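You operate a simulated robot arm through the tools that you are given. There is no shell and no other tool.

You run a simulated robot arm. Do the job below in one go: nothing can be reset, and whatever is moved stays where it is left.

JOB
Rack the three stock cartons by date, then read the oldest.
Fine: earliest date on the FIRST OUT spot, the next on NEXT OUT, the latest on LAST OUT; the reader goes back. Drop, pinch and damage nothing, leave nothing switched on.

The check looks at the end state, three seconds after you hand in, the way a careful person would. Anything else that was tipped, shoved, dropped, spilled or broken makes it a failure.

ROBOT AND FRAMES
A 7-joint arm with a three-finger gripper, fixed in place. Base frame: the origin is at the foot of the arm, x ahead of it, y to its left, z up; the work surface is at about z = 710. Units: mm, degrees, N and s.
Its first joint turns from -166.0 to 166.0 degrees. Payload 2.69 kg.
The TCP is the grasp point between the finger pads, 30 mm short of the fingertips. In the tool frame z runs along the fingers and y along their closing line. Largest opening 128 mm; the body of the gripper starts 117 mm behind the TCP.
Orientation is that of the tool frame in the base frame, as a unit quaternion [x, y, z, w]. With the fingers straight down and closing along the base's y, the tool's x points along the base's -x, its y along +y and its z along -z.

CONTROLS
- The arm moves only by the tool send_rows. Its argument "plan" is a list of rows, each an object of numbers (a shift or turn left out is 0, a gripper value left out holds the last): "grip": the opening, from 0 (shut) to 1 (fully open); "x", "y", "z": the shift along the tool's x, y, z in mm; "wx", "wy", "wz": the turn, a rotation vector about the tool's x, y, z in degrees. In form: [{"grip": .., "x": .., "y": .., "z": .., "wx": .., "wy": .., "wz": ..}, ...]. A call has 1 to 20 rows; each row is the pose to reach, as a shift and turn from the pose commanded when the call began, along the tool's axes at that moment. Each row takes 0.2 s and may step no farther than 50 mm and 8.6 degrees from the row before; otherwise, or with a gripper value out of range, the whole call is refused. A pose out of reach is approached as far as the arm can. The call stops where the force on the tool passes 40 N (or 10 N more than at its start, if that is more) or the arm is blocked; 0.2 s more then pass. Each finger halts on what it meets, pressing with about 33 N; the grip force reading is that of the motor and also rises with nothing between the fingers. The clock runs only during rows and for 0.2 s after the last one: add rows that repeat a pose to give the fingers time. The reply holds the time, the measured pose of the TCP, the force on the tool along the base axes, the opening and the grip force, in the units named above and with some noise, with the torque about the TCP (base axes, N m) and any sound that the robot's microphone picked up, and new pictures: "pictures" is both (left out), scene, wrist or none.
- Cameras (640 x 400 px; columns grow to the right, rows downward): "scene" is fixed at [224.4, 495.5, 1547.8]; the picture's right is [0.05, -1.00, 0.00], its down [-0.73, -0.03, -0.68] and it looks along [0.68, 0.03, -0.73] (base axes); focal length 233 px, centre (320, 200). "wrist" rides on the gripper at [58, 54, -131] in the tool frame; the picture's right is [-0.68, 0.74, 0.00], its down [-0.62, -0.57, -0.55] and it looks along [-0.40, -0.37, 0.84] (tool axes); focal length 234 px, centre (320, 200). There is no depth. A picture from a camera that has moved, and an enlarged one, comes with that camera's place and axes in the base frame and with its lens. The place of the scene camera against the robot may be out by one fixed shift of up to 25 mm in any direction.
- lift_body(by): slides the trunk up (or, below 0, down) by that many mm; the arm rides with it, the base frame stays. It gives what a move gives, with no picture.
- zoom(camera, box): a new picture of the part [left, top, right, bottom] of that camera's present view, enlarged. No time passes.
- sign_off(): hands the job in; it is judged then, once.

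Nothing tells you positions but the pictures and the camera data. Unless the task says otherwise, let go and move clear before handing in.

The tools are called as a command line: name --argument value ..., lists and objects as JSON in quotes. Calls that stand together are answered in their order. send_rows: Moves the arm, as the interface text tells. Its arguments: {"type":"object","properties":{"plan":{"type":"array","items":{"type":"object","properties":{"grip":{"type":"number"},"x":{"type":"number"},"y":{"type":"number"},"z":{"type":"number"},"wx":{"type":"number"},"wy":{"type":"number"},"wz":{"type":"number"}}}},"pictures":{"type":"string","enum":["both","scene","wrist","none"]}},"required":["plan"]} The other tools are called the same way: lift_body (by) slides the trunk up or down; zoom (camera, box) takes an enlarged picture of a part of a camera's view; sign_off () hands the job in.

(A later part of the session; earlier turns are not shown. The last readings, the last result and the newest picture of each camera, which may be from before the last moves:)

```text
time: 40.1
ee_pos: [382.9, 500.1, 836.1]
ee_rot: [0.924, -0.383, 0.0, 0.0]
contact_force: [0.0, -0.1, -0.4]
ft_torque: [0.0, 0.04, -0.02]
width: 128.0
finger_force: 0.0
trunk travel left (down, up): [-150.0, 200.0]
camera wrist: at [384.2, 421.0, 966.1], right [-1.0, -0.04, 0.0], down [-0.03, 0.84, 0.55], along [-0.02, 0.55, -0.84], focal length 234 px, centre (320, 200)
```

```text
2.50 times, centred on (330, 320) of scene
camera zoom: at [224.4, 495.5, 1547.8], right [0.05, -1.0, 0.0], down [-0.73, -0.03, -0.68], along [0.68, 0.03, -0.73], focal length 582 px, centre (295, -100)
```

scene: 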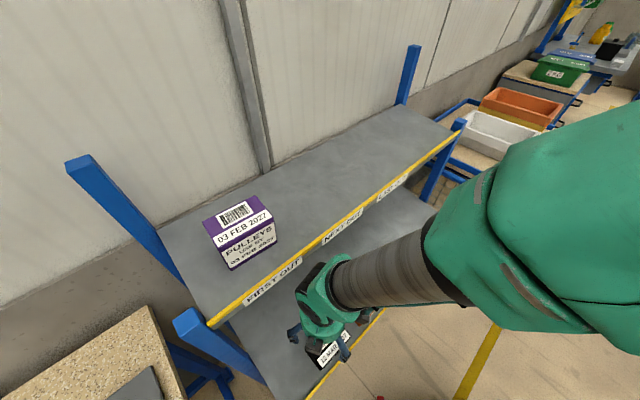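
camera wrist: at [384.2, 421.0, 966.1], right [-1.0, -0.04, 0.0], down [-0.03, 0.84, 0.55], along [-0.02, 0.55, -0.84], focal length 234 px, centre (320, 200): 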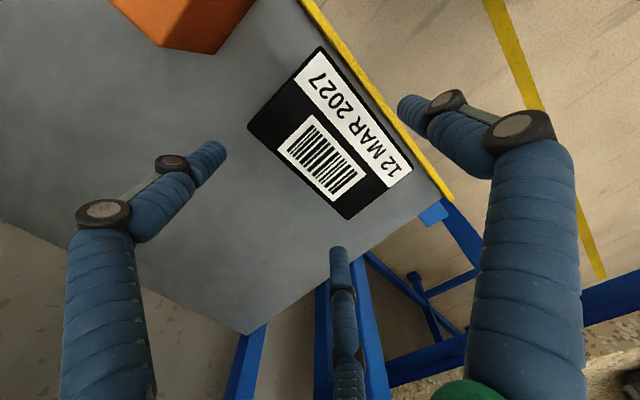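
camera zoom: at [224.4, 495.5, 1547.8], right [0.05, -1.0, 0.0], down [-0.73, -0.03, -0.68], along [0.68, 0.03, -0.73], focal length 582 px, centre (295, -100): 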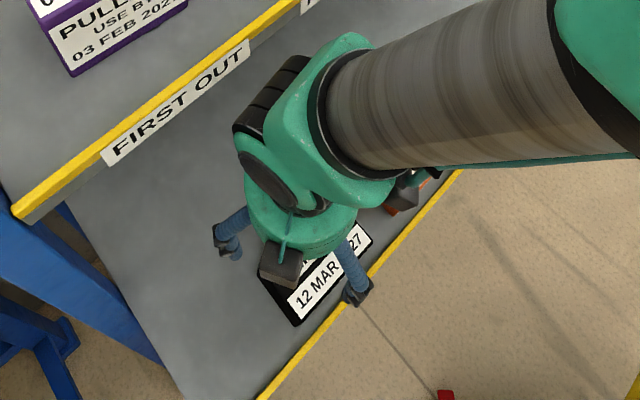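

The view matches the purple carton's approach almost exactly, so the carton is the same size and just as well centred. Descending to grip height in small steps.

send_rows --plan '[{"z": 6}, {"z": 12}, {"z": 18}, {"z": 24}, {"z": 30}, {"z": 36}, {"z": 42}, {"z": 48}, {"z": 54}, {"z": 60}, {"z": 66}, {"z": 70}]'

zoom --camera "scene" --box '[250, 240, 410, 400]'

```text
time: 42.7
ee_pos: [381.2, 496.5, 763.9]
ee_rot: [0.924, -0.382, 0.0, 0.0]
contact_force: [0.3, 0.8, 0.3]
ft_torque: [-0.02, 0.01, 0.01]
width: 127.9
finger_force: 0.2
trunk travel left (down, up): [-150.0, 200.0]
camera wrist: at [384.2, 417.9, 895.3], right [-1.0, -0.04, 0.0], down [-0.03, 0.84, 0.55], along [-0.02, 0.55, -0.84], focal length 234 px, centre (320, 200)
```

scene: 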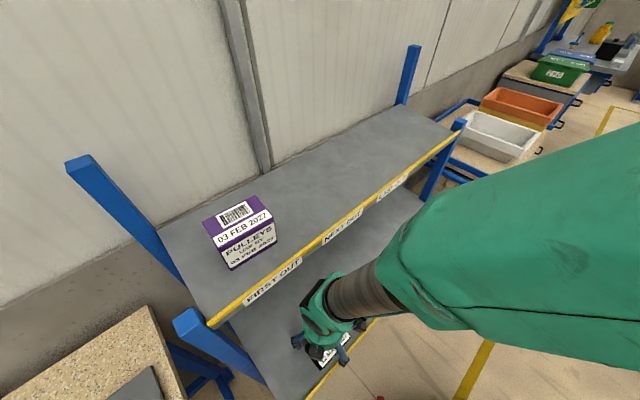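
wrist: 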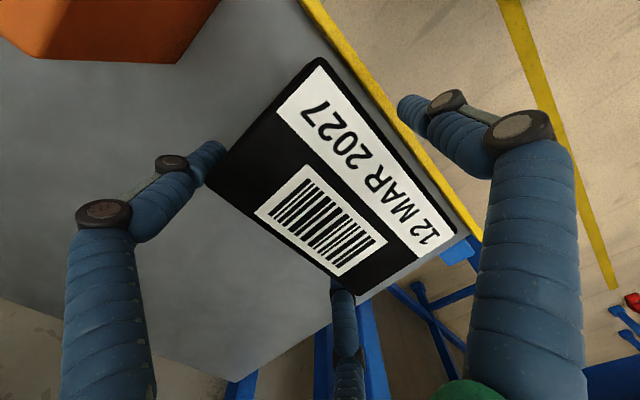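

```text
2.50 times, centred on (330, 320) of scene
camera zoom: at [224.4, 495.5, 1547.8], right [0.05, -1.0, 0.0], down [-0.73, -0.03, -0.68], along [0.68, 0.03, -0.73], focal length 582 px, centre (295, -100)
```

zoom: 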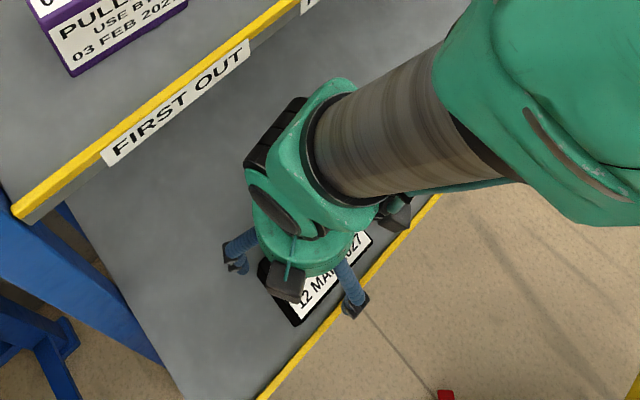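

In position around the black carton with no contact. Closing gently.

send_rows --plan '[{"grip": 0.92}, {"grip": 0.86}, {"grip": 0.8}, {"grip": 0.75}, {"grip": 0.72}, {"grip": 0.7}, {"grip": 0.7}]' --pictures "wrist"

```text
time: 44.3
ee_pos: [382.0, 499.6, 766.3]
ee_rot: [0.923, -0.384, 0.001, -0.002]
contact_force: [3.6, 3.9, 19.2]
ft_torque: [0.62, -0.54, -0.04]
width: 98.0
finger_force: 33.0
trunk travel left (down, up): [-150.0, 200.0]
camera wrist: at [384.7, 418.5, 896.7], right [-1.0, -0.04, 0.0], down [-0.04, 0.83, 0.55], along [-0.02, 0.55, -0.83], focal length 234 px, centre (320, 200)
```

wrist: 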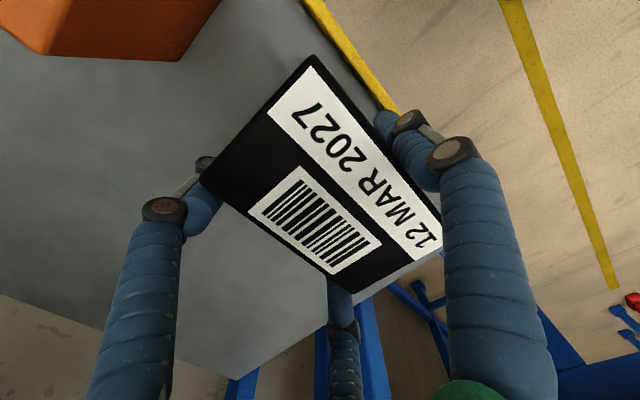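

Gripped at 98 mm; the closing motion presses the carton lightly on the shelf. Lifting gently now.

send_rows --plan '[{"z": -2}, {"z": -4}, {"z": -8}, {"z": -14}, {"z": -20}, {"z": -20}]'

zoom --camera "scene" --box '[250, 240, 410, 400]'

```text
time: 45.7
ee_pos: [380.6, 499.4, 784.0]
ee_rot: [0.924, -0.383, 0.0, 0.0]
contact_force: [-0.7, 0.1, -3.1]
ft_torque: [0.04, 0.01, 0.0]
width: 97.6
finger_force: 33.0
trunk travel left (down, up): [-150.0, 200.0]
camera wrist: at [384.2, 419.4, 915.3], right [-1.0, -0.04, 0.0], down [-0.03, 0.84, 0.55], along [-0.02, 0.55, -0.84], focal length 234 px, centre (320, 200)
```

scene: 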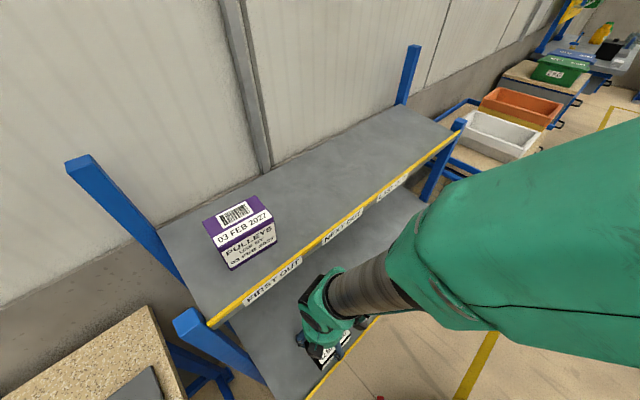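
wrist: 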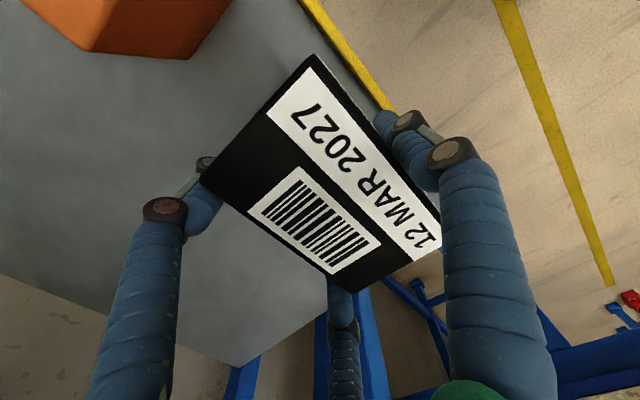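

```text
2.50 times, centred on (330, 320) of scene
camera zoom: at [224.4, 495.5, 1547.8], right [0.05, -1.0, 0.0], down [-0.73, -0.03, -0.68], along [0.68, 0.03, -0.73], focal length 582 px, centre (295, -100)
```

zoom: 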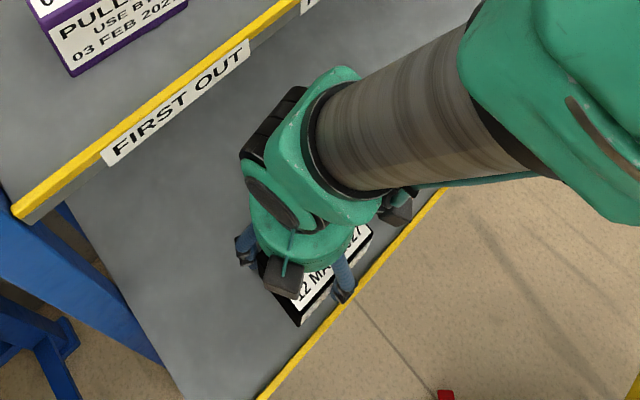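

The black carton is held at about 3 N and level. Lifting it straight up, then sliding along in front of the rack to NEXT OUT.

send_rows --plan '[{"z": -30}, {"z": -65}, {"z": -105}, {"z": -145}, {"z": -185}, {"z": -225}, {"z": -265}, {"z": -305}, {"z": -345}, {"z": -385}, {"z": -420}, {"x": 30, "z": -424}, {"x": 65, "z": -424}, {"x": 100, "z": -424}, {"x": 135, "z": -424}, {"x": 160, "z": -424}, {"x": 171, "z": -424}, {"x": 171, "z": -424}]'

```text
time: 49.5
ee_pos: [502.7, 378.2, 1208.4]
ee_rot: [0.924, -0.383, 0.0, 0.0]
contact_force: [-0.6, 0.6, -2.9]
ft_torque: [0.0, -0.01, 0.05]
width: 97.2
finger_force: 32.9
trunk travel left (down, up): [-150.0, 200.0]
camera wrist: at [505.4, 298.6, 1338.8], right [-1.0, -0.04, 0.0], down [-0.03, 0.84, 0.55], along [-0.02, 0.55, -0.84], focal length 234 px, centre (320, 200)
```

scene: 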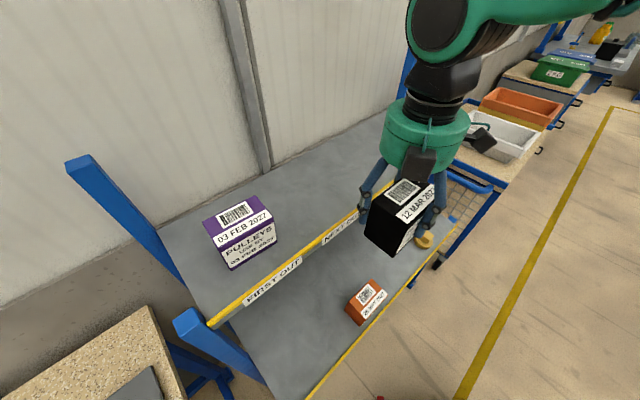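
wrist: 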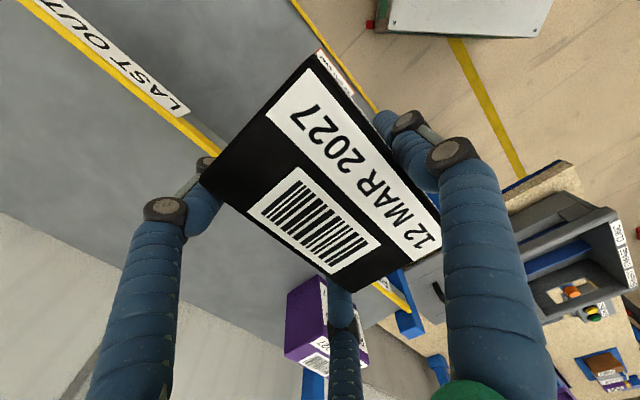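

Now inward over the NEXT OUT spot, then down to just above the shelf.

send_rows --plan '[{"y": -25}, {"y": -60}, {"y": -95}, {"y": -130}, {"y": -165}, {"y": -190}, {"y": -206}, {"y": -206, "z": 10}, {"y": -206, "z": 22}, {"y": -206, "z": 34}, {"y": -206, "z": 44}, {"y": -206, "z": 50}, {"y": -206, "z": 50}]'

zoom --camera "scene" --box '[200, 120, 400, 300]'

```text
time: 52.3
ee_pos: [648.4, 524.5, 1159.2]
ee_rot: [0.924, -0.383, 0.001, -0.001]
contact_force: [-0.2, 0.7, -3.2]
ft_torque: [0.03, 0.02, 0.01]
width: 97.4
finger_force: 33.0
trunk travel left (down, up): [-150.0, 200.0]
camera wrist: at [651.5, 444.2, 1289.0], right [-1.0, -0.04, 0.0], down [-0.03, 0.84, 0.55], along [-0.02, 0.55, -0.84], focal length 234 px, centre (320, 200)
```

scene: 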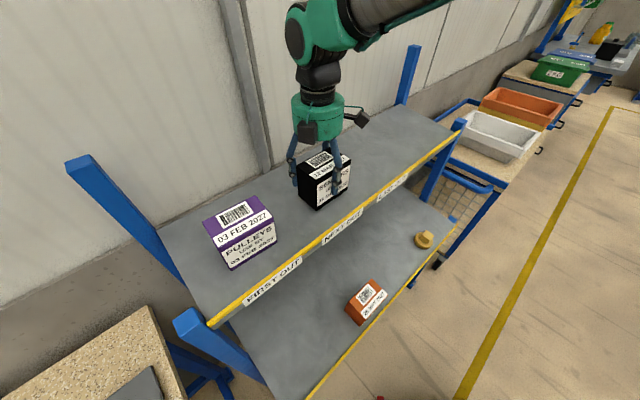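
wrist: 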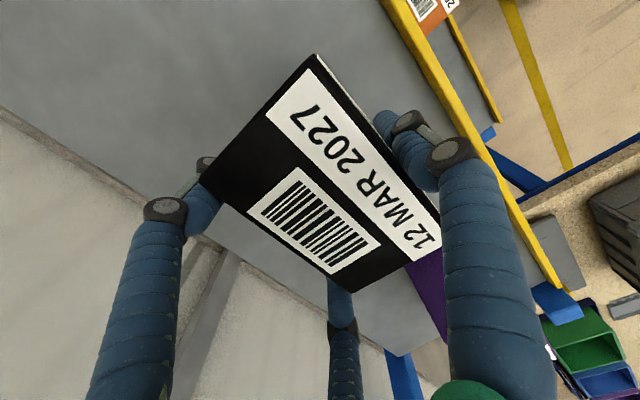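

```text
2.22 times, centred on (300, 210) of scene
camera zoom: at [224.4, 495.5, 1547.8], right [0.05, -1.0, 0.0], down [-0.73, -0.03, -0.68], along [0.68, 0.03, -0.73], focal length 517 px, centre (364, 178)
```

zoom: 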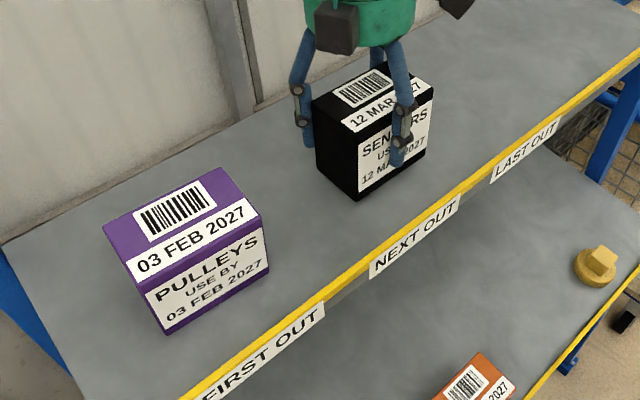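

Nicely behind the NEXT OUT label. Fine lowering now.

send_rows --plan '[{"z": 2}, {"z": 4}, {"z": 6}]' --pictures "none"

```text
time: 53.1
ee_pos: [649.4, 523.9, 1151.9]
ee_rot: [0.923, -0.384, 0.0, 0.0]
contact_force: [0.5, 0.1, -1.6]
ft_torque: [0.0, 0.02, 0.04]
width: 97.1
finger_force: 33.0
trunk travel left (down, up): [-150.0, 200.0]
```

send_rows --plan '[{"z": 1}, {"z": 2}]' --pictures "none"

```text
time: 53.7
ee_pos: [649.0, 525.1, 1151.1]
ee_rot: [0.924, -0.381, 0.0, 0.0]
contact_force: [0.0, -2.7, 2.4]
ft_torque: [0.13, 0.08, 0.05]
width: 97.2
finger_force: 33.0
trunk travel left (down, up): [-150.0, 200.0]
```

The shelf is just touching now (about 5 N). One more millimetre, then a gradual release.

send_rows --plan '[{"z": 1}, {"z": 1}, {"z": 1, "grip": 0.74}, {"z": 1, "grip": 0.76}, {"z": 1, "grip": 0.78}, {"z": 1, "grip": 0.8}, {"z": 1, "grip": 0.85}, {"z": 1, "grip": 0.92}, {"z": 1, "grip": 1.0}, {"z": 1, "grip": 1.0}]'

zoom --camera "scene" --box '[200, 120, 400, 300]'

```text
time: 55.9
ee_pos: [649.2, 524.5, 1151.4]
ee_rot: [0.924, -0.383, 0.0, 0.001]
contact_force: [-0.2, -0.6, 0.2]
ft_torque: [0.03, 0.03, 0.01]
width: 127.9
finger_force: 0.1
trunk travel left (down, up): [-150.0, 200.0]
camera wrist: at [651.9, 444.8, 1281.2], right [-1.0, -0.04, 0.0], down [-0.03, 0.84, 0.55], along [-0.02, 0.55, -0.84], focal length 234 px, centre (320, 200)
```

scene: 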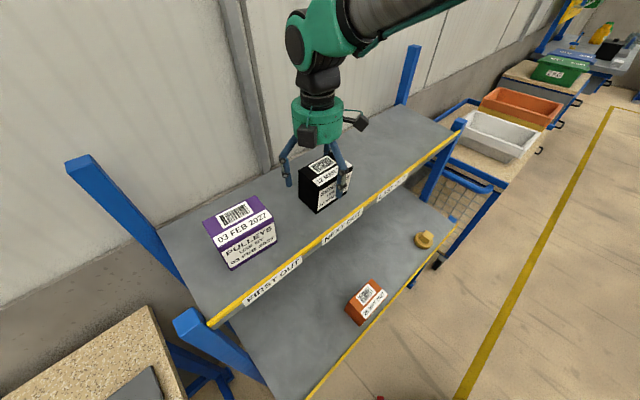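
wrist: 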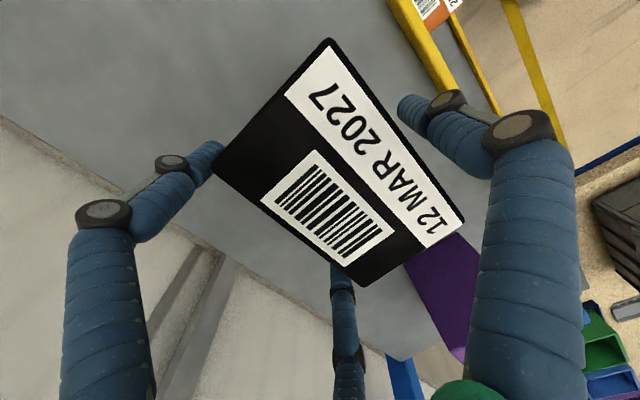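

```text
2.22 times, centred on (300, 210) of scene
camera zoom: at [224.4, 495.5, 1547.8], right [0.05, -1.0, 0.0], down [-0.73, -0.03, -0.68], along [0.68, 0.03, -0.73], focal length 517 px, centre (364, 178)
```

zoom: 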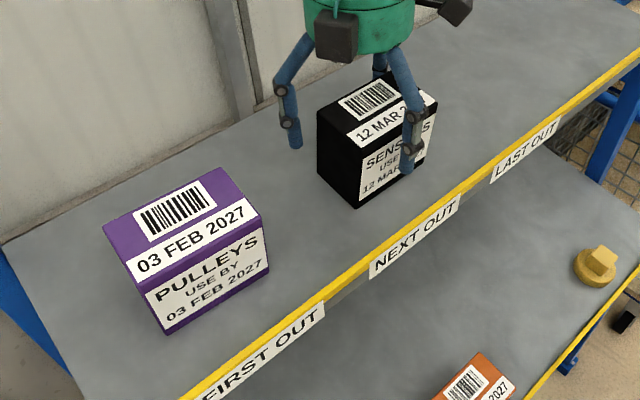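

Black is standing on NEXT OUT. Rising clear, backing out and heading down toward the orange carton for its check view.

send_rows --plan '[{"grip": 1.0, "z": -5}, {"z": -12}, {"z": -25}, {"z": -45}, {"z": -75}, {"z": -105}, {"x": 2, "y": 25, "z": -110}, {"x": 4, "y": 60, "z": -110}, {"x": 6, "y": 95, "z": -110}, {"x": 9, "y": 130, "z": -110}, {"x": 9, "y": 165, "z": -110}, {"x": 9, "y": 195, "z": -110}, {"x": 9, "y": 209, "z": -110}, {"x": 9, "y": 209, "z": -75}, {"x": 9, "y": 209, "z": -35}, {"x": 9, "y": 209, "z": 5}, {"x": 9, "y": 209, "z": 45}, {"x": 9, "y": 209, "z": 85}, {"x": 9, "y": 209, "z": 120}, {"x": 9, "y": 209, "z": 120}]'

zoom --camera "scene" --box '[200, 120, 400, 300]'

```text
time: 60.1
ee_pos: [507.5, 372.4, 1027.6]
ee_rot: [0.924, -0.382, -0.001, 0.0]
contact_force: [0.1, 0.8, 0.1]
ft_torque: [-0.07, 0.03, -0.01]
width: 127.8
finger_force: 0.0
trunk travel left (down, up): [-150.0, 200.0]
camera wrist: at [510.9, 292.6, 1158.1], right [-1.0, -0.04, 0.0], down [-0.03, 0.84, 0.55], along [-0.02, 0.55, -0.84], focal length 234 px, centre (320, 200)
```

scene: 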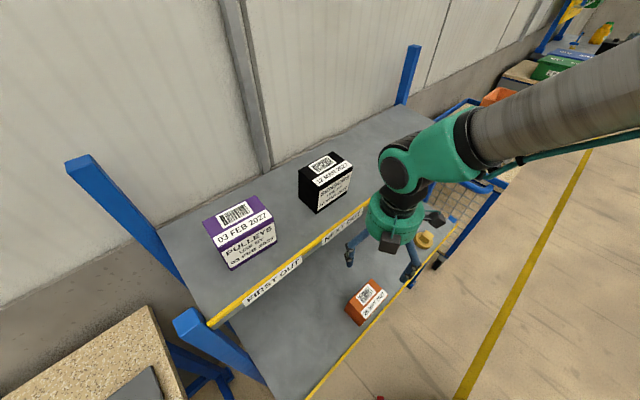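
wrist: 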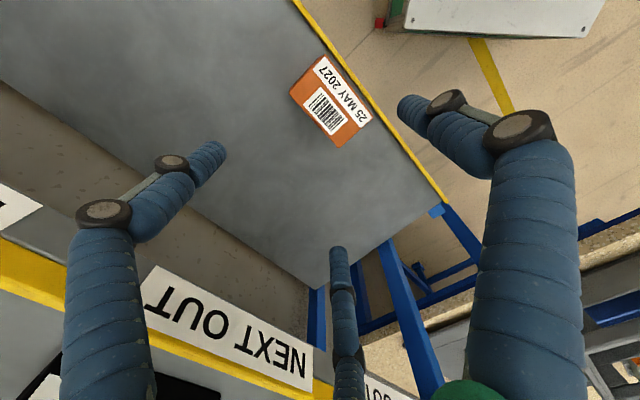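

```text
2.22 times, centred on (300, 210) of scene
camera zoom: at [224.4, 495.5, 1547.8], right [0.05, -1.0, 0.0], down [-0.73, -0.03, -0.68], along [0.68, 0.03, -0.73], focal length 517 px, centre (364, 178)
```

zoom: 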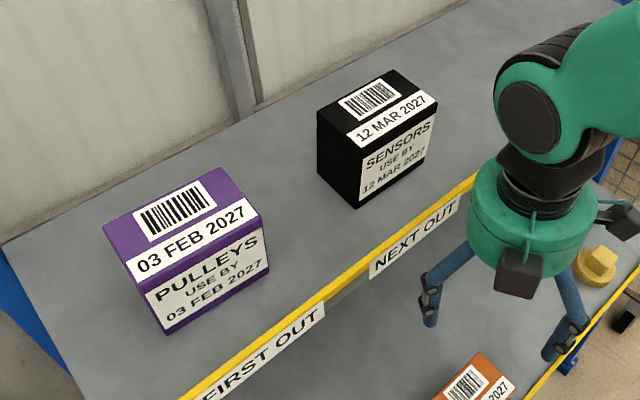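

Both placed cartons stand correctly. The orange carton is nearly centred beneath the hand; descending to just above it.

send_rows --plan '[{"x": -3, "z": 40}, {"x": -6, "z": 80}, {"x": -6, "z": 120}, {"x": -6, "z": 160}, {"x": -6, "z": 185}, {"x": -6, "z": 191}, {"x": -6, "z": 191}]'

zoom --camera "wrist" --box '[200, 40, 440, 260]'

zoom --camera "scene" --box '[290, 180, 450, 340]'

```text
time: 61.7
ee_pos: [503.9, 374.8, 839.8]
ee_rot: [0.924, -0.382, 0.0, 0.0]
contact_force: [0.3, -0.1, 1.1]
ft_torque: [0.0, -0.02, -0.02]
width: 127.9
finger_force: 0.1
trunk travel left (down, up): [-150.0, 200.0]
camera wrist: at [506.3, 295.0, 970.1], right [-1.0, -0.04, 0.0], down [-0.03, 0.84, 0.55], along [-0.02, 0.55, -0.84], focal length 234 px, centre (320, 200)
```

scene: 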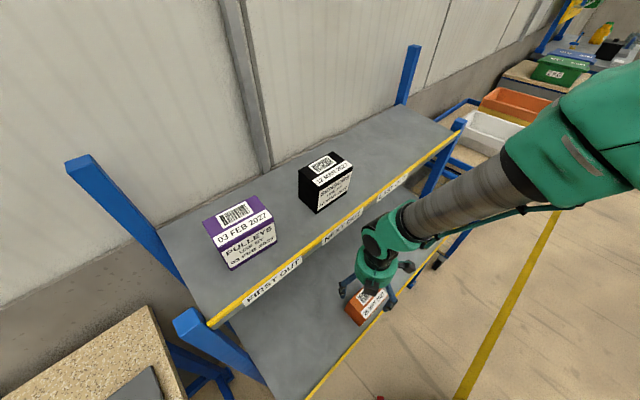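
wrist: 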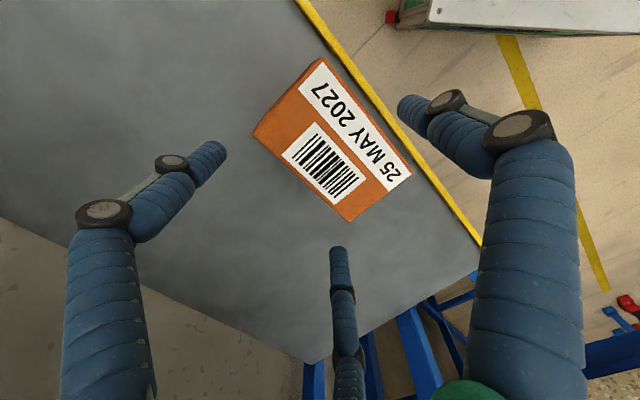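

```text
1.82 times, centred on (320, 150) of wrist
camera zoom: at [506.3, 295.0, 970.1], right [-1.0, -0.04, 0.0], down [-0.03, 0.84, 0.55], along [-0.02, 0.55, -0.84], focal length 426 px, centre (320, 291)
```

zoom: 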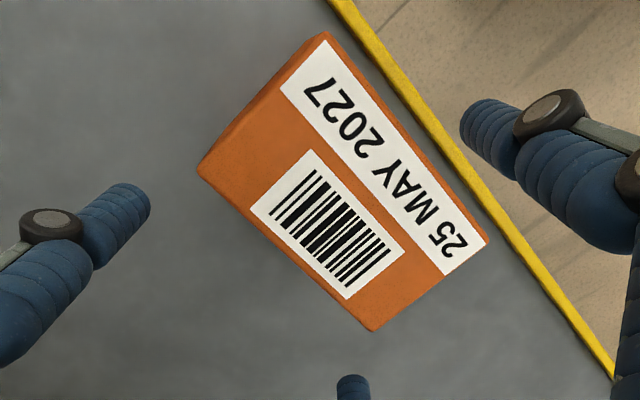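

```text
2.50 times, centred on (370, 260) of scene
camera zoom: at [224.4, 495.5, 1547.8], right [0.05, -1.0, 0.0], down [-0.73, -0.03, -0.68], along [0.68, 0.03, -0.73], focal length 582 px, centre (195, 50)
```

zoom: 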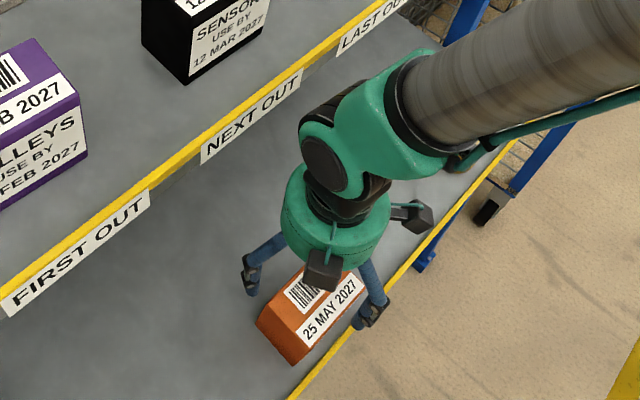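

The orange carton is slightly lower than the others and sits a few millimetres off; I'll correct by about 9 mm along and 4 mm in, then descend in small steps.

send_rows --plan '[{"x": -9, "y": -4}, {"x": -9, "y": -4, "z": 6}, {"x": -9, "y": -4, "z": 12}, {"x": -9, "y": -4, "z": 18}, {"x": -9, "y": -4, "z": 24}, {"x": -9, "y": -4, "z": 30}, {"x": -9, "y": -4, "z": 36}, {"x": -9, "y": -4, "z": 42}, {"x": -9, "y": -4, "z": 48}, {"x": -9, "y": -4, "z": 54}, {"x": -9, "y": -4, "z": 60}, {"x": -9, "y": -4, "z": 66}, {"x": -9, "y": -4, "z": 71}, {"x": -9, "y": -4, "z": 71}]'

zoom --camera "scene" --box '[290, 180, 450, 340]'

```text
time: 64.7
ee_pos: [499.2, 385.3, 768.3]
ee_rot: [0.924, -0.383, 0.0, 0.0]
contact_force: [-0.7, -0.4, -0.2]
ft_torque: [0.05, -0.01, -0.03]
width: 128.1
finger_force: 0.0
trunk travel left (down, up): [-150.0, 200.0]
camera wrist: at [501.9, 305.0, 898.7], right [-1.0, -0.04, 0.0], down [-0.03, 0.84, 0.55], along [-0.02, 0.55, -0.84], focal length 234 px, centre (320, 200)
```

scene: 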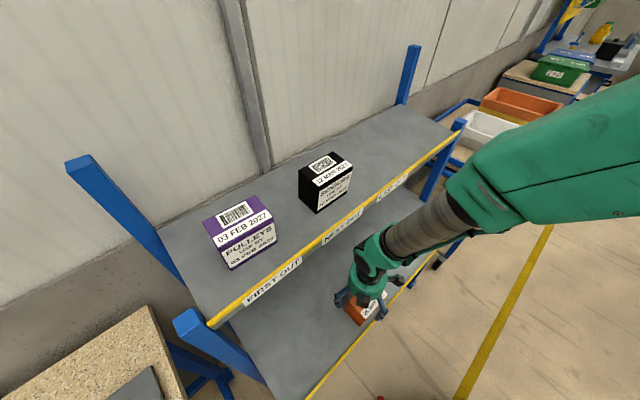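
wrist: 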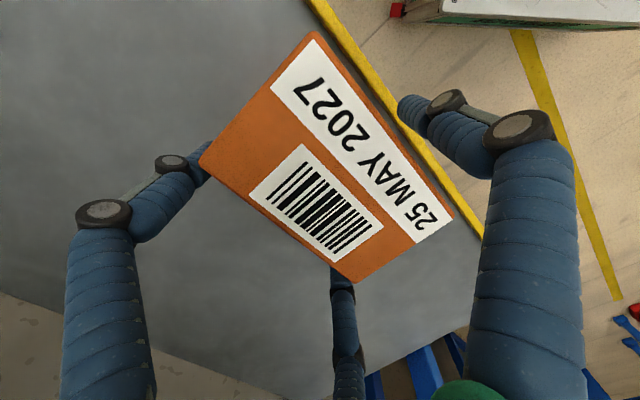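

```text
2.50 times, centred on (370, 260) of scene
camera zoom: at [224.4, 495.5, 1547.8], right [0.05, -1.0, 0.0], down [-0.73, -0.03, -0.68], along [0.68, 0.03, -0.73], focal length 582 px, centre (195, 50)
```

zoom: 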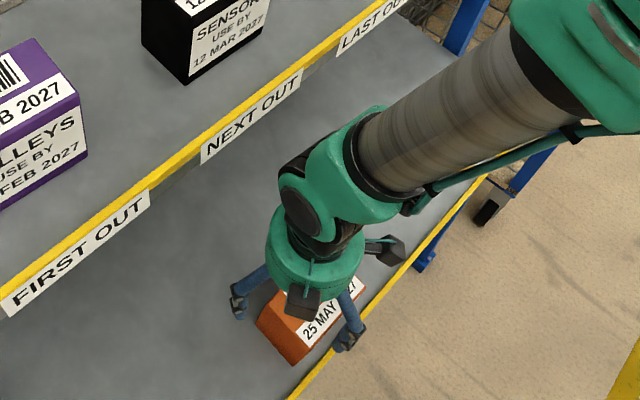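

Jaws are around the orange carton with no contact. Closing gently and test-lifting.

send_rows --plan '[{"grip": 0.92}, {"grip": 0.86}, {"grip": 0.8}, {"grip": 0.75}, {"grip": 0.72}, {"grip": 0.7}, {"grip": 0.7}]' --pictures "wrist"

```text
time: 66.3
ee_pos: [499.8, 385.0, 769.0]
ee_rot: [0.924, -0.383, 0.001, -0.002]
contact_force: [5.5, 5.6, 18.3]
ft_torque: [0.84, -0.52, -0.04]
width: 97.6
finger_force: 32.5
trunk travel left (down, up): [-150.0, 200.0]
camera wrist: at [502.5, 305.6, 900.0], right [-1.0, -0.04, 0.0], down [-0.04, 0.83, 0.55], along [-0.02, 0.55, -0.84], focal length 234 px, centre (320, 200)
```

wrist: 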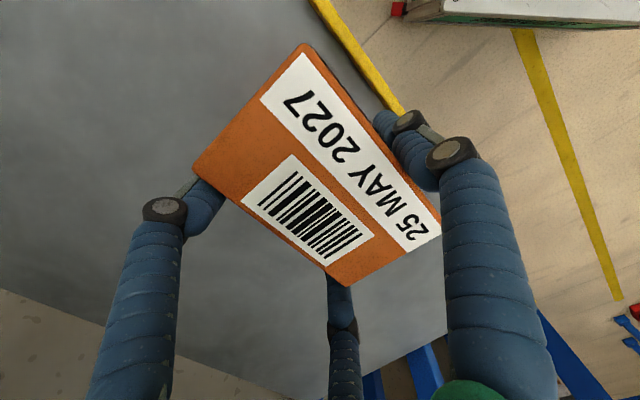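

send_rows --plan '[{"z": -2}, {"z": -4}, {"z": -8}, {"z": -14}, {"z": -20}, {"z": -20}]'

zoom --camera "scene" --box '[290, 180, 450, 340]'

```text
time: 67.7
ee_pos: [498.1, 382.0, 787.9]
ee_rot: [0.924, -0.383, 0.001, 0.0]
contact_force: [0.3, -0.1, -3.0]
ft_torque: [0.03, -0.03, 0.01]
width: 97.0
finger_force: 32.9
trunk travel left (down, up): [-150.0, 200.0]
camera wrist: at [501.3, 303.0, 918.3], right [-1.0, -0.04, 0.0], down [-0.03, 0.84, 0.55], along [-0.02, 0.55, -0.84], focal length 234 px, centre (320, 200)
```

scene: 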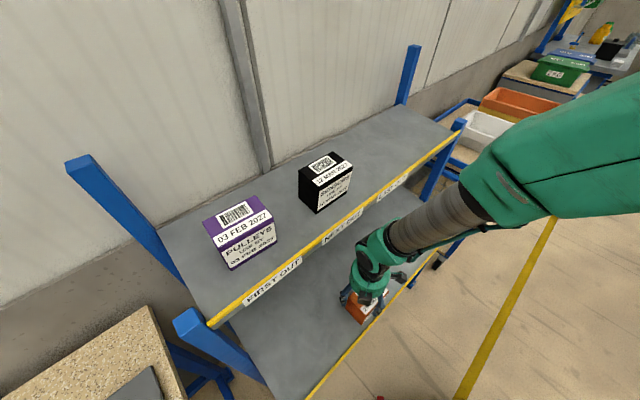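
wrist: 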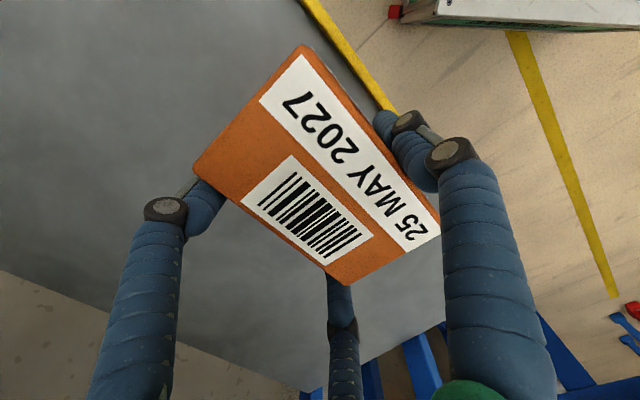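

```text
2.50 times, centred on (370, 260) of scene
camera zoom: at [224.4, 495.5, 1547.8], right [0.05, -1.0, 0.0], down [-0.73, -0.03, -0.68], along [0.68, 0.03, -0.73], focal length 582 px, centre (195, 50)
```

zoom: 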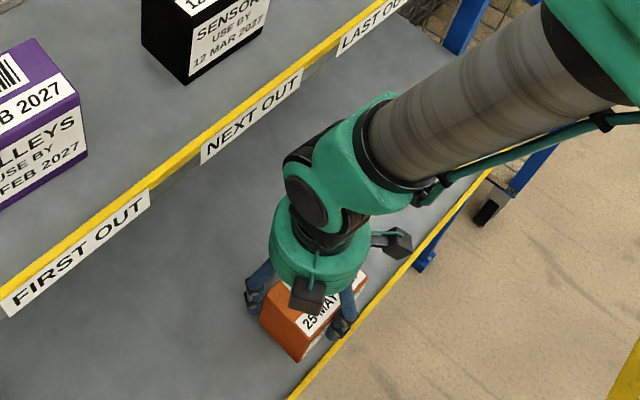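

Held at 3 N, level. Lifting the orange carton straight up and along to LAST OUT.

send_rows --plan '[{"z": -30}, {"z": -65}, {"z": -105}, {"z": -145}, {"z": -185}, {"z": -225}, {"z": -265}, {"z": -305}, {"z": -345}, {"z": -385}, {"z": -420}, {"x": 30, "z": -424}, {"x": 65, "z": -424}, {"x": 100, "z": -424}, {"x": 135, "z": -424}, {"x": 165, "z": -424}, {"x": 190, "z": -424}, {"x": 197, "z": -424}, {"x": 197, "z": -424}]'

```text
time: 71.7
ee_pos: [637.7, 242.3, 1210.9]
ee_rot: [0.924, -0.383, 0.0, 0.0]
contact_force: [-0.1, -0.1, -2.8]
ft_torque: [0.07, 0.03, 0.01]
width: 96.5
finger_force: 32.8
trunk travel left (down, up): [-150.0, 200.0]
camera wrist: at [640.5, 162.5, 1342.4], right [-1.0, -0.04, 0.0], down [-0.03, 0.84, 0.55], along [-0.02, 0.55, -0.84], focal length 234 px, centre (320, 200)
```

scene: 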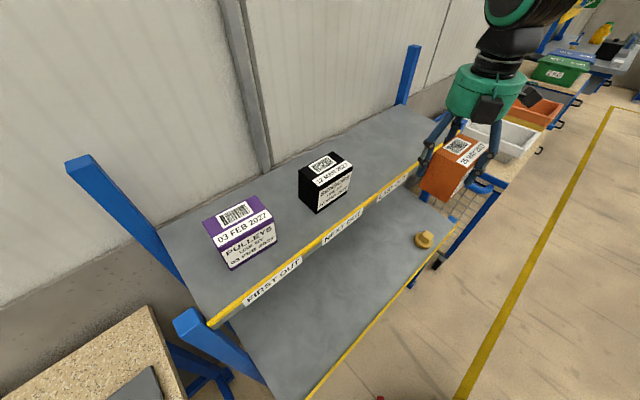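
wrist: 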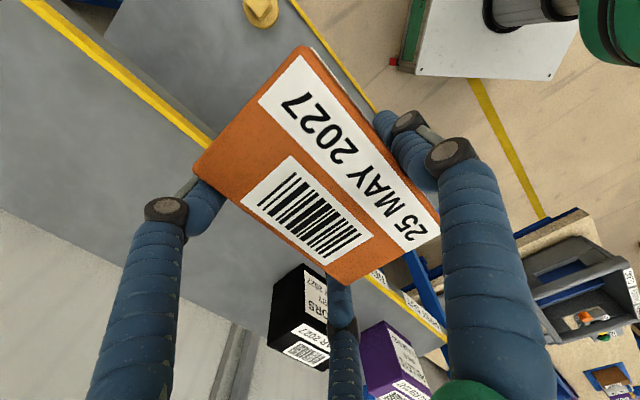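

Now inward over LAST OUT and down to just above the shelf.

send_rows --plan '[{"y": -25}, {"y": -60}, {"y": -95}, {"y": -130}, {"y": -165}, {"y": -190}, {"y": -207}, {"y": -207, "z": 10}, {"y": -207, "z": 22}, {"y": -207, "z": 34}, {"y": -207, "z": 44}, {"y": -207, "z": 48}, {"y": -207, "z": 48}]'

zoom --camera "scene" --box '[280, 80, 480, 260]'

```text
time: 74.5
ee_pos: [786.5, 390.6, 1166.4]
ee_rot: [0.924, -0.383, 0.0, 0.0]
contact_force: [-0.1, -0.8, -3.1]
ft_torque: [0.07, 0.0, 0.01]
width: 96.4
finger_force: 33.3
trunk travel left (down, up): [-150.0, 200.0]
camera wrist: at [788.1, 312.0, 1296.2], right [-1.0, -0.04, 0.0], down [-0.03, 0.84, 0.55], along [-0.02, 0.55, -0.84], focal length 234 px, centre (320, 200)
```

scene: 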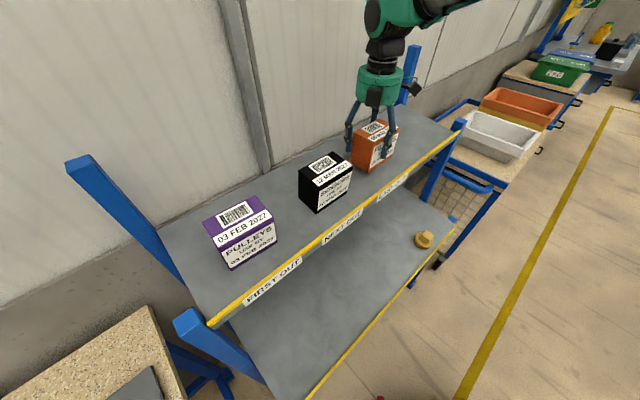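
wrist: 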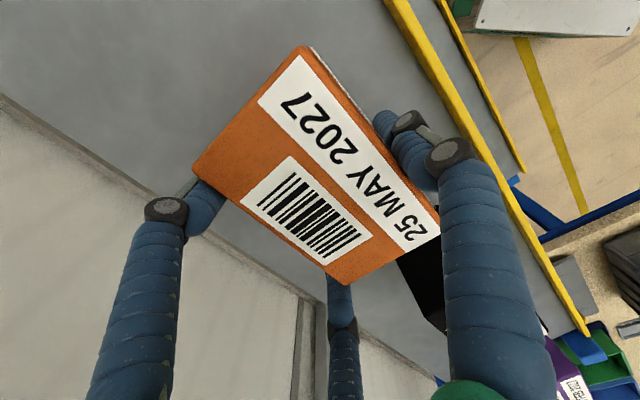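

```text
2.22 times, centred on (380, 170) of scene
camera zoom: at [224.4, 495.5, 1547.8], right [0.05, -1.0, 0.0], down [-0.73, -0.03, -0.68], along [0.68, 0.03, -0.73], focal length 517 px, centre (187, 267)
```

zoom: 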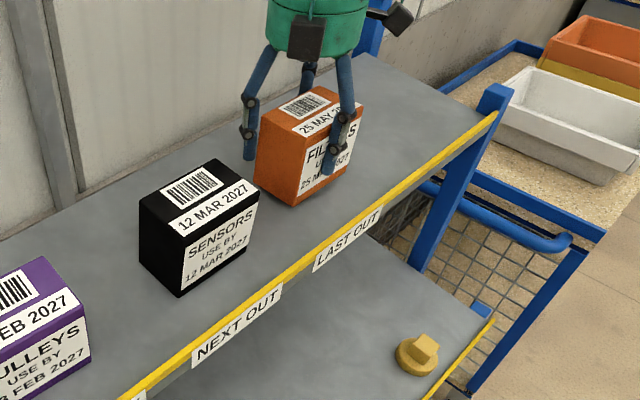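

Well aligned behind LAST OUT. Lowering finely.

send_rows --plan '[{"z": 3}, {"z": 6}, {"z": 8}, {"z": 10}]' --pictures "none"

```text
time: 75.5
ee_pos: [784.4, 390.7, 1154.7]
ee_rot: [0.923, -0.384, -0.001, 0.0]
contact_force: [-0.5, 0.6, -0.6]
ft_torque: [0.02, -0.14, 0.02]
width: 96.7
finger_force: 32.9
trunk travel left (down, up): [-150.0, 200.0]
```

send_rows --plan '[{"z": 1}, {"z": 1}]' --pictures "none"

```text
time: 76.1
ee_pos: [786.1, 390.5, 1155.1]
ee_rot: [0.924, -0.383, 0.0, -0.001]
contact_force: [-3.4, -1.7, 7.0]
ft_torque: [0.04, 0.04, 0.0]
width: 96.9
finger_force: 33.0
trunk travel left (down, up): [-150.0, 200.0]
```

Firm flat contact (about 10 N). Releasing gradually.

send_rows --plan '[{"z": 0, "grip": 0.74}, {"grip": 0.76}, {"grip": 0.78}, {"grip": 0.8}, {"grip": 0.85}, {"grip": 0.92}, {"grip": 1.0}, {"grip": 1.0}]'

zoom --camera "scene" --box '[280, 80, 480, 260]'

```text
time: 77.9
ee_pos: [786.2, 389.4, 1153.7]
ee_rot: [0.924, -0.383, 0.0, 0.0]
contact_force: [1.1, -0.3, -0.2]
ft_torque: [0.03, -0.02, 0.02]
width: 127.9
finger_force: 0.0
trunk travel left (down, up): [-150.0, 200.0]
camera wrist: at [788.3, 311.1, 1284.3], right [-1.0, -0.04, 0.0], down [-0.03, 0.84, 0.55], along [-0.02, 0.55, -0.84], focal length 234 px, centre (320, 200)
```

scene: 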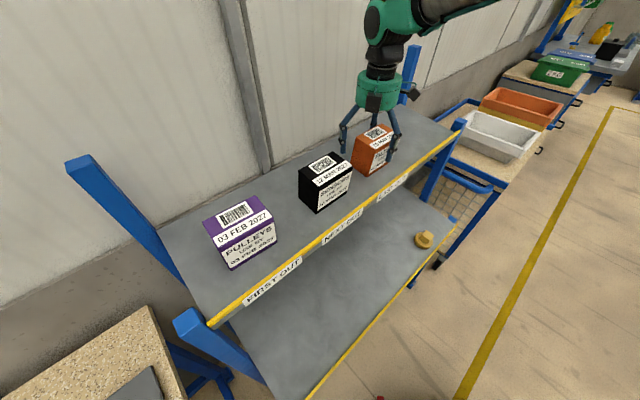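
wrist: 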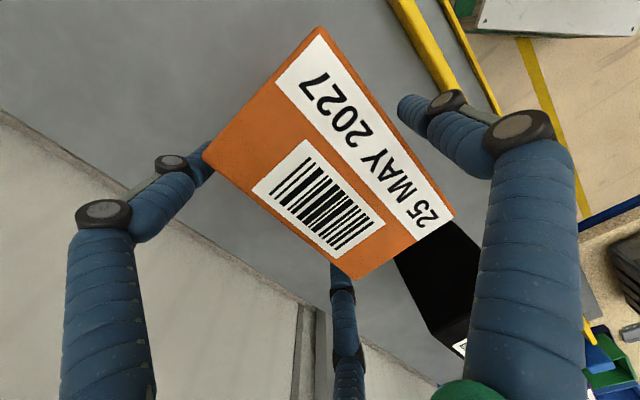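

```text
2.22 times, centred on (380, 170) of scene
camera zoom: at [224.4, 495.5, 1547.8], right [0.05, -1.0, 0.0], down [-0.73, -0.03, -0.68], along [0.68, 0.03, -0.73], focal length 517 px, centre (187, 267)
```

zoom: 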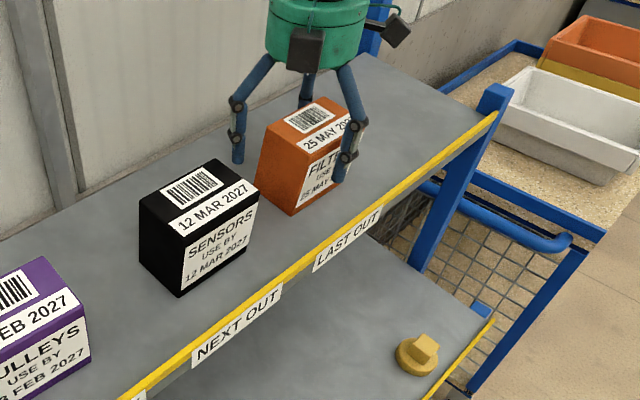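

All three cartons are racked in date order. Now for the reader: I'll rise clear, back out and go to the yellow puck for a close look before touching it.

send_rows --plan '[{"grip": 1.0, "z": -5}, {"z": -12}, {"z": -25}, {"z": -45}, {"z": -75}, {"z": -105}, {"x": 0, "y": 30, "z": -110}, {"x": 0, "y": 65, "z": -110}, {"x": 0, "y": 100, "z": -110}, {"x": 0, "y": 135, "z": -110}, {"x": 0, "y": 170, "z": -110}, {"x": 0, "y": 200, "z": -110}, {"x": 15, "y": 225, "z": -110}, {"x": 50, "y": 225, "z": -90}, {"x": 85, "y": 225, "z": -60}, {"x": 120, "y": 225, "z": -30}, {"x": 155, "y": 225, "z": 0}, {"x": 180, "y": 225, "z": 30}, {"x": 193, "y": 225, "z": 60}, {"x": 193, "y": 225, "z": 60}]'

zoom --camera "scene" --box '[200, 80, 440, 300]'

```text
time: 82.1
ee_pos: [762.6, 93.8, 1095.1]
ee_rot: [0.924, -0.383, 0.0, 0.0]
contact_force: [-0.2, 0.8, -0.1]
ft_torque: [0.01, 0.02, -0.02]
width: 128.3
finger_force: 0.0
trunk travel left (down, up): [-150.0, 200.0]
camera wrist: at [765.3, 14.6, 1225.1], right [-1.0, -0.04, 0.0], down [-0.03, 0.84, 0.55], along [-0.02, 0.55, -0.84], focal length 234 px, centre (320, 200)
```

scene: 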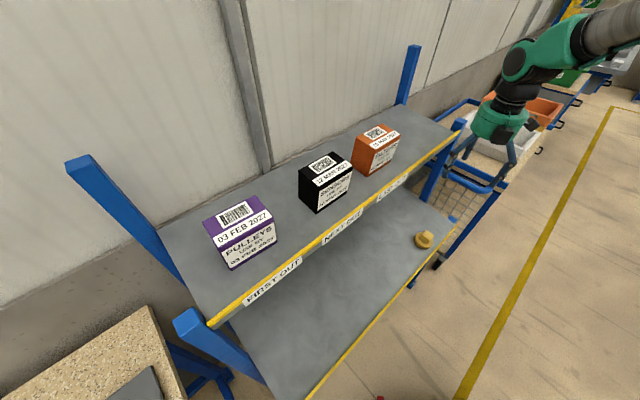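
wrist: 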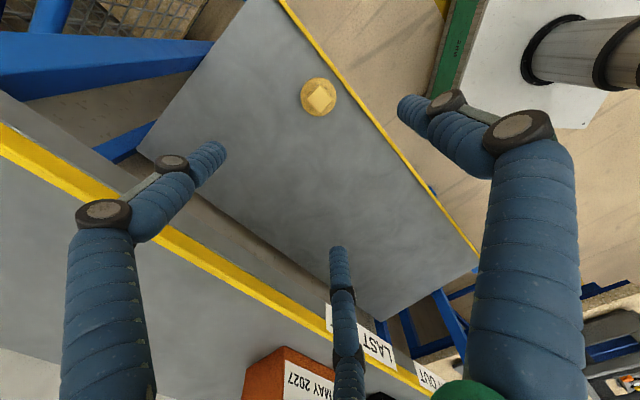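

```text
1.82 times, centred on (320, 190) of scene
camera zoom: at [224.4, 495.5, 1547.8], right [0.05, -1.0, 0.0], down [-0.73, -0.03, -0.68], along [0.68, 0.03, -0.73], focal length 423 px, centre (320, 218)
```

zoom: 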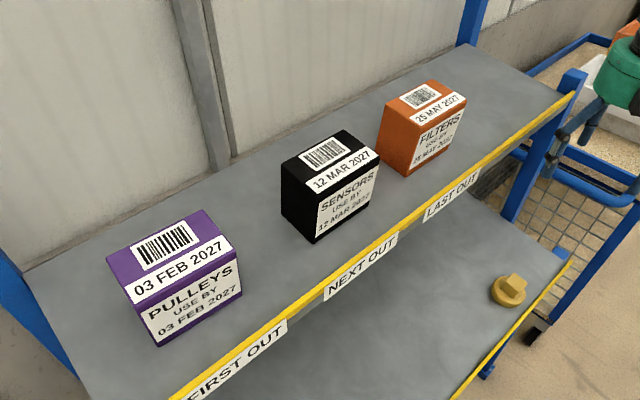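

The racked row looks right: PULLEYS 03 FEB, SENSORS 12 MAR, FILTERS 25 MAY. Now a lower, more slanted look at the puck from the front right to find any window, button or lamp.

send_rows --plan '[{"x": 15, "y": 30, "z": 20}, {"x": 30, "y": 65, "z": 40}, {"x": 50, "y": 100, "z": 60}, {"x": 50, "y": 120, "z": 95}, {"x": 50, "y": 120, "z": 135}, {"x": 50, "y": 120, "z": 175}, {"x": 50, "y": 120, "z": 215}, {"x": 50, "y": 120, "z": 255}, {"x": 50, "y": 120, "z": 295}, {"x": 50, "y": 120, "z": 295}]'

zoom --camera "wrist" --box '[220, 200, 320, 300]'

zoom --camera "scene" --box '[405, 220, 445, 255]'

```text
time: 84.3
ee_pos: [715.1, -25.6, 795.8]
ee_rot: [0.923, -0.384, 0.0, 0.0]
contact_force: [-0.4, -0.4, 0.1]
ft_torque: [0.0, 0.04, -0.03]
width: 128.4
finger_force: 0.1
trunk travel left (down, up): [-150.0, 200.0]
camera wrist: at [718.5, -104.9, 927.5], right [-1.0, -0.04, 0.0], down [-0.03, 0.84, 0.55], along [-0.02, 0.55, -0.84], focal length 234 px, centre (320, 200)
```

scene: 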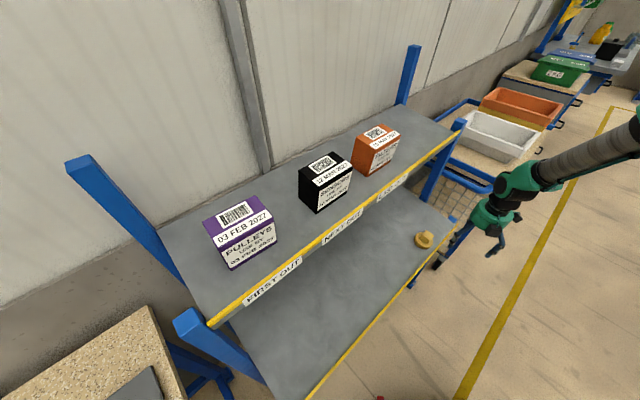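
wrist: 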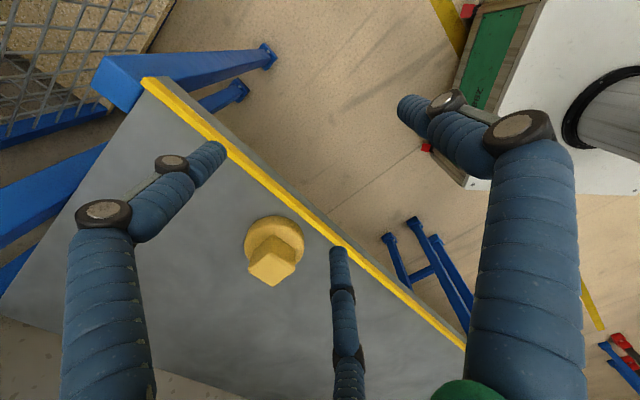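

```text
4.00 times, centred on (270, 250) of wrist
camera zoom: at [718.5, -104.9, 927.5], right [-1.0, -0.04, 0.0], down [-0.03, 0.84, 0.55], along [-0.02, 0.55, -0.84], focal length 937 px, centre (520, 0)
```

zoom: 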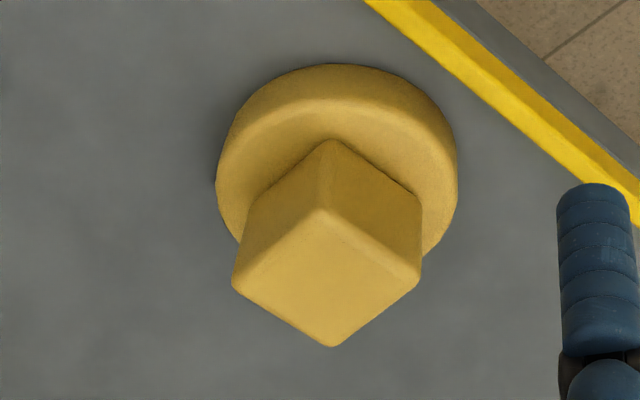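

```text
11.43 times, centred on (425, 238) of scene
camera zoom: at [224.4, 495.5, 1547.8], right [0.05, -1.0, 0.0], down [-0.73, -0.03, -0.68], along [0.68, 0.03, -0.73], focal length 2658 px, centre (-880, -229)
```

zoom: 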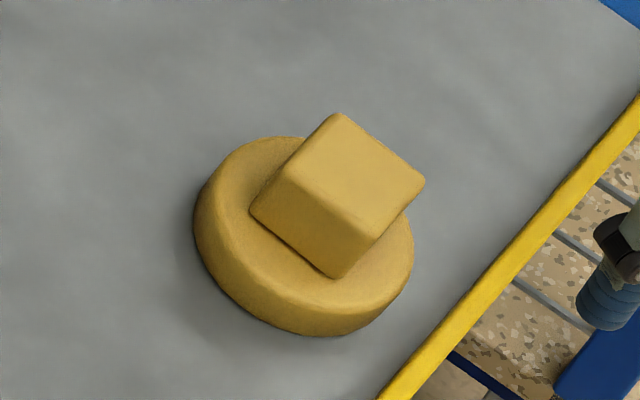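

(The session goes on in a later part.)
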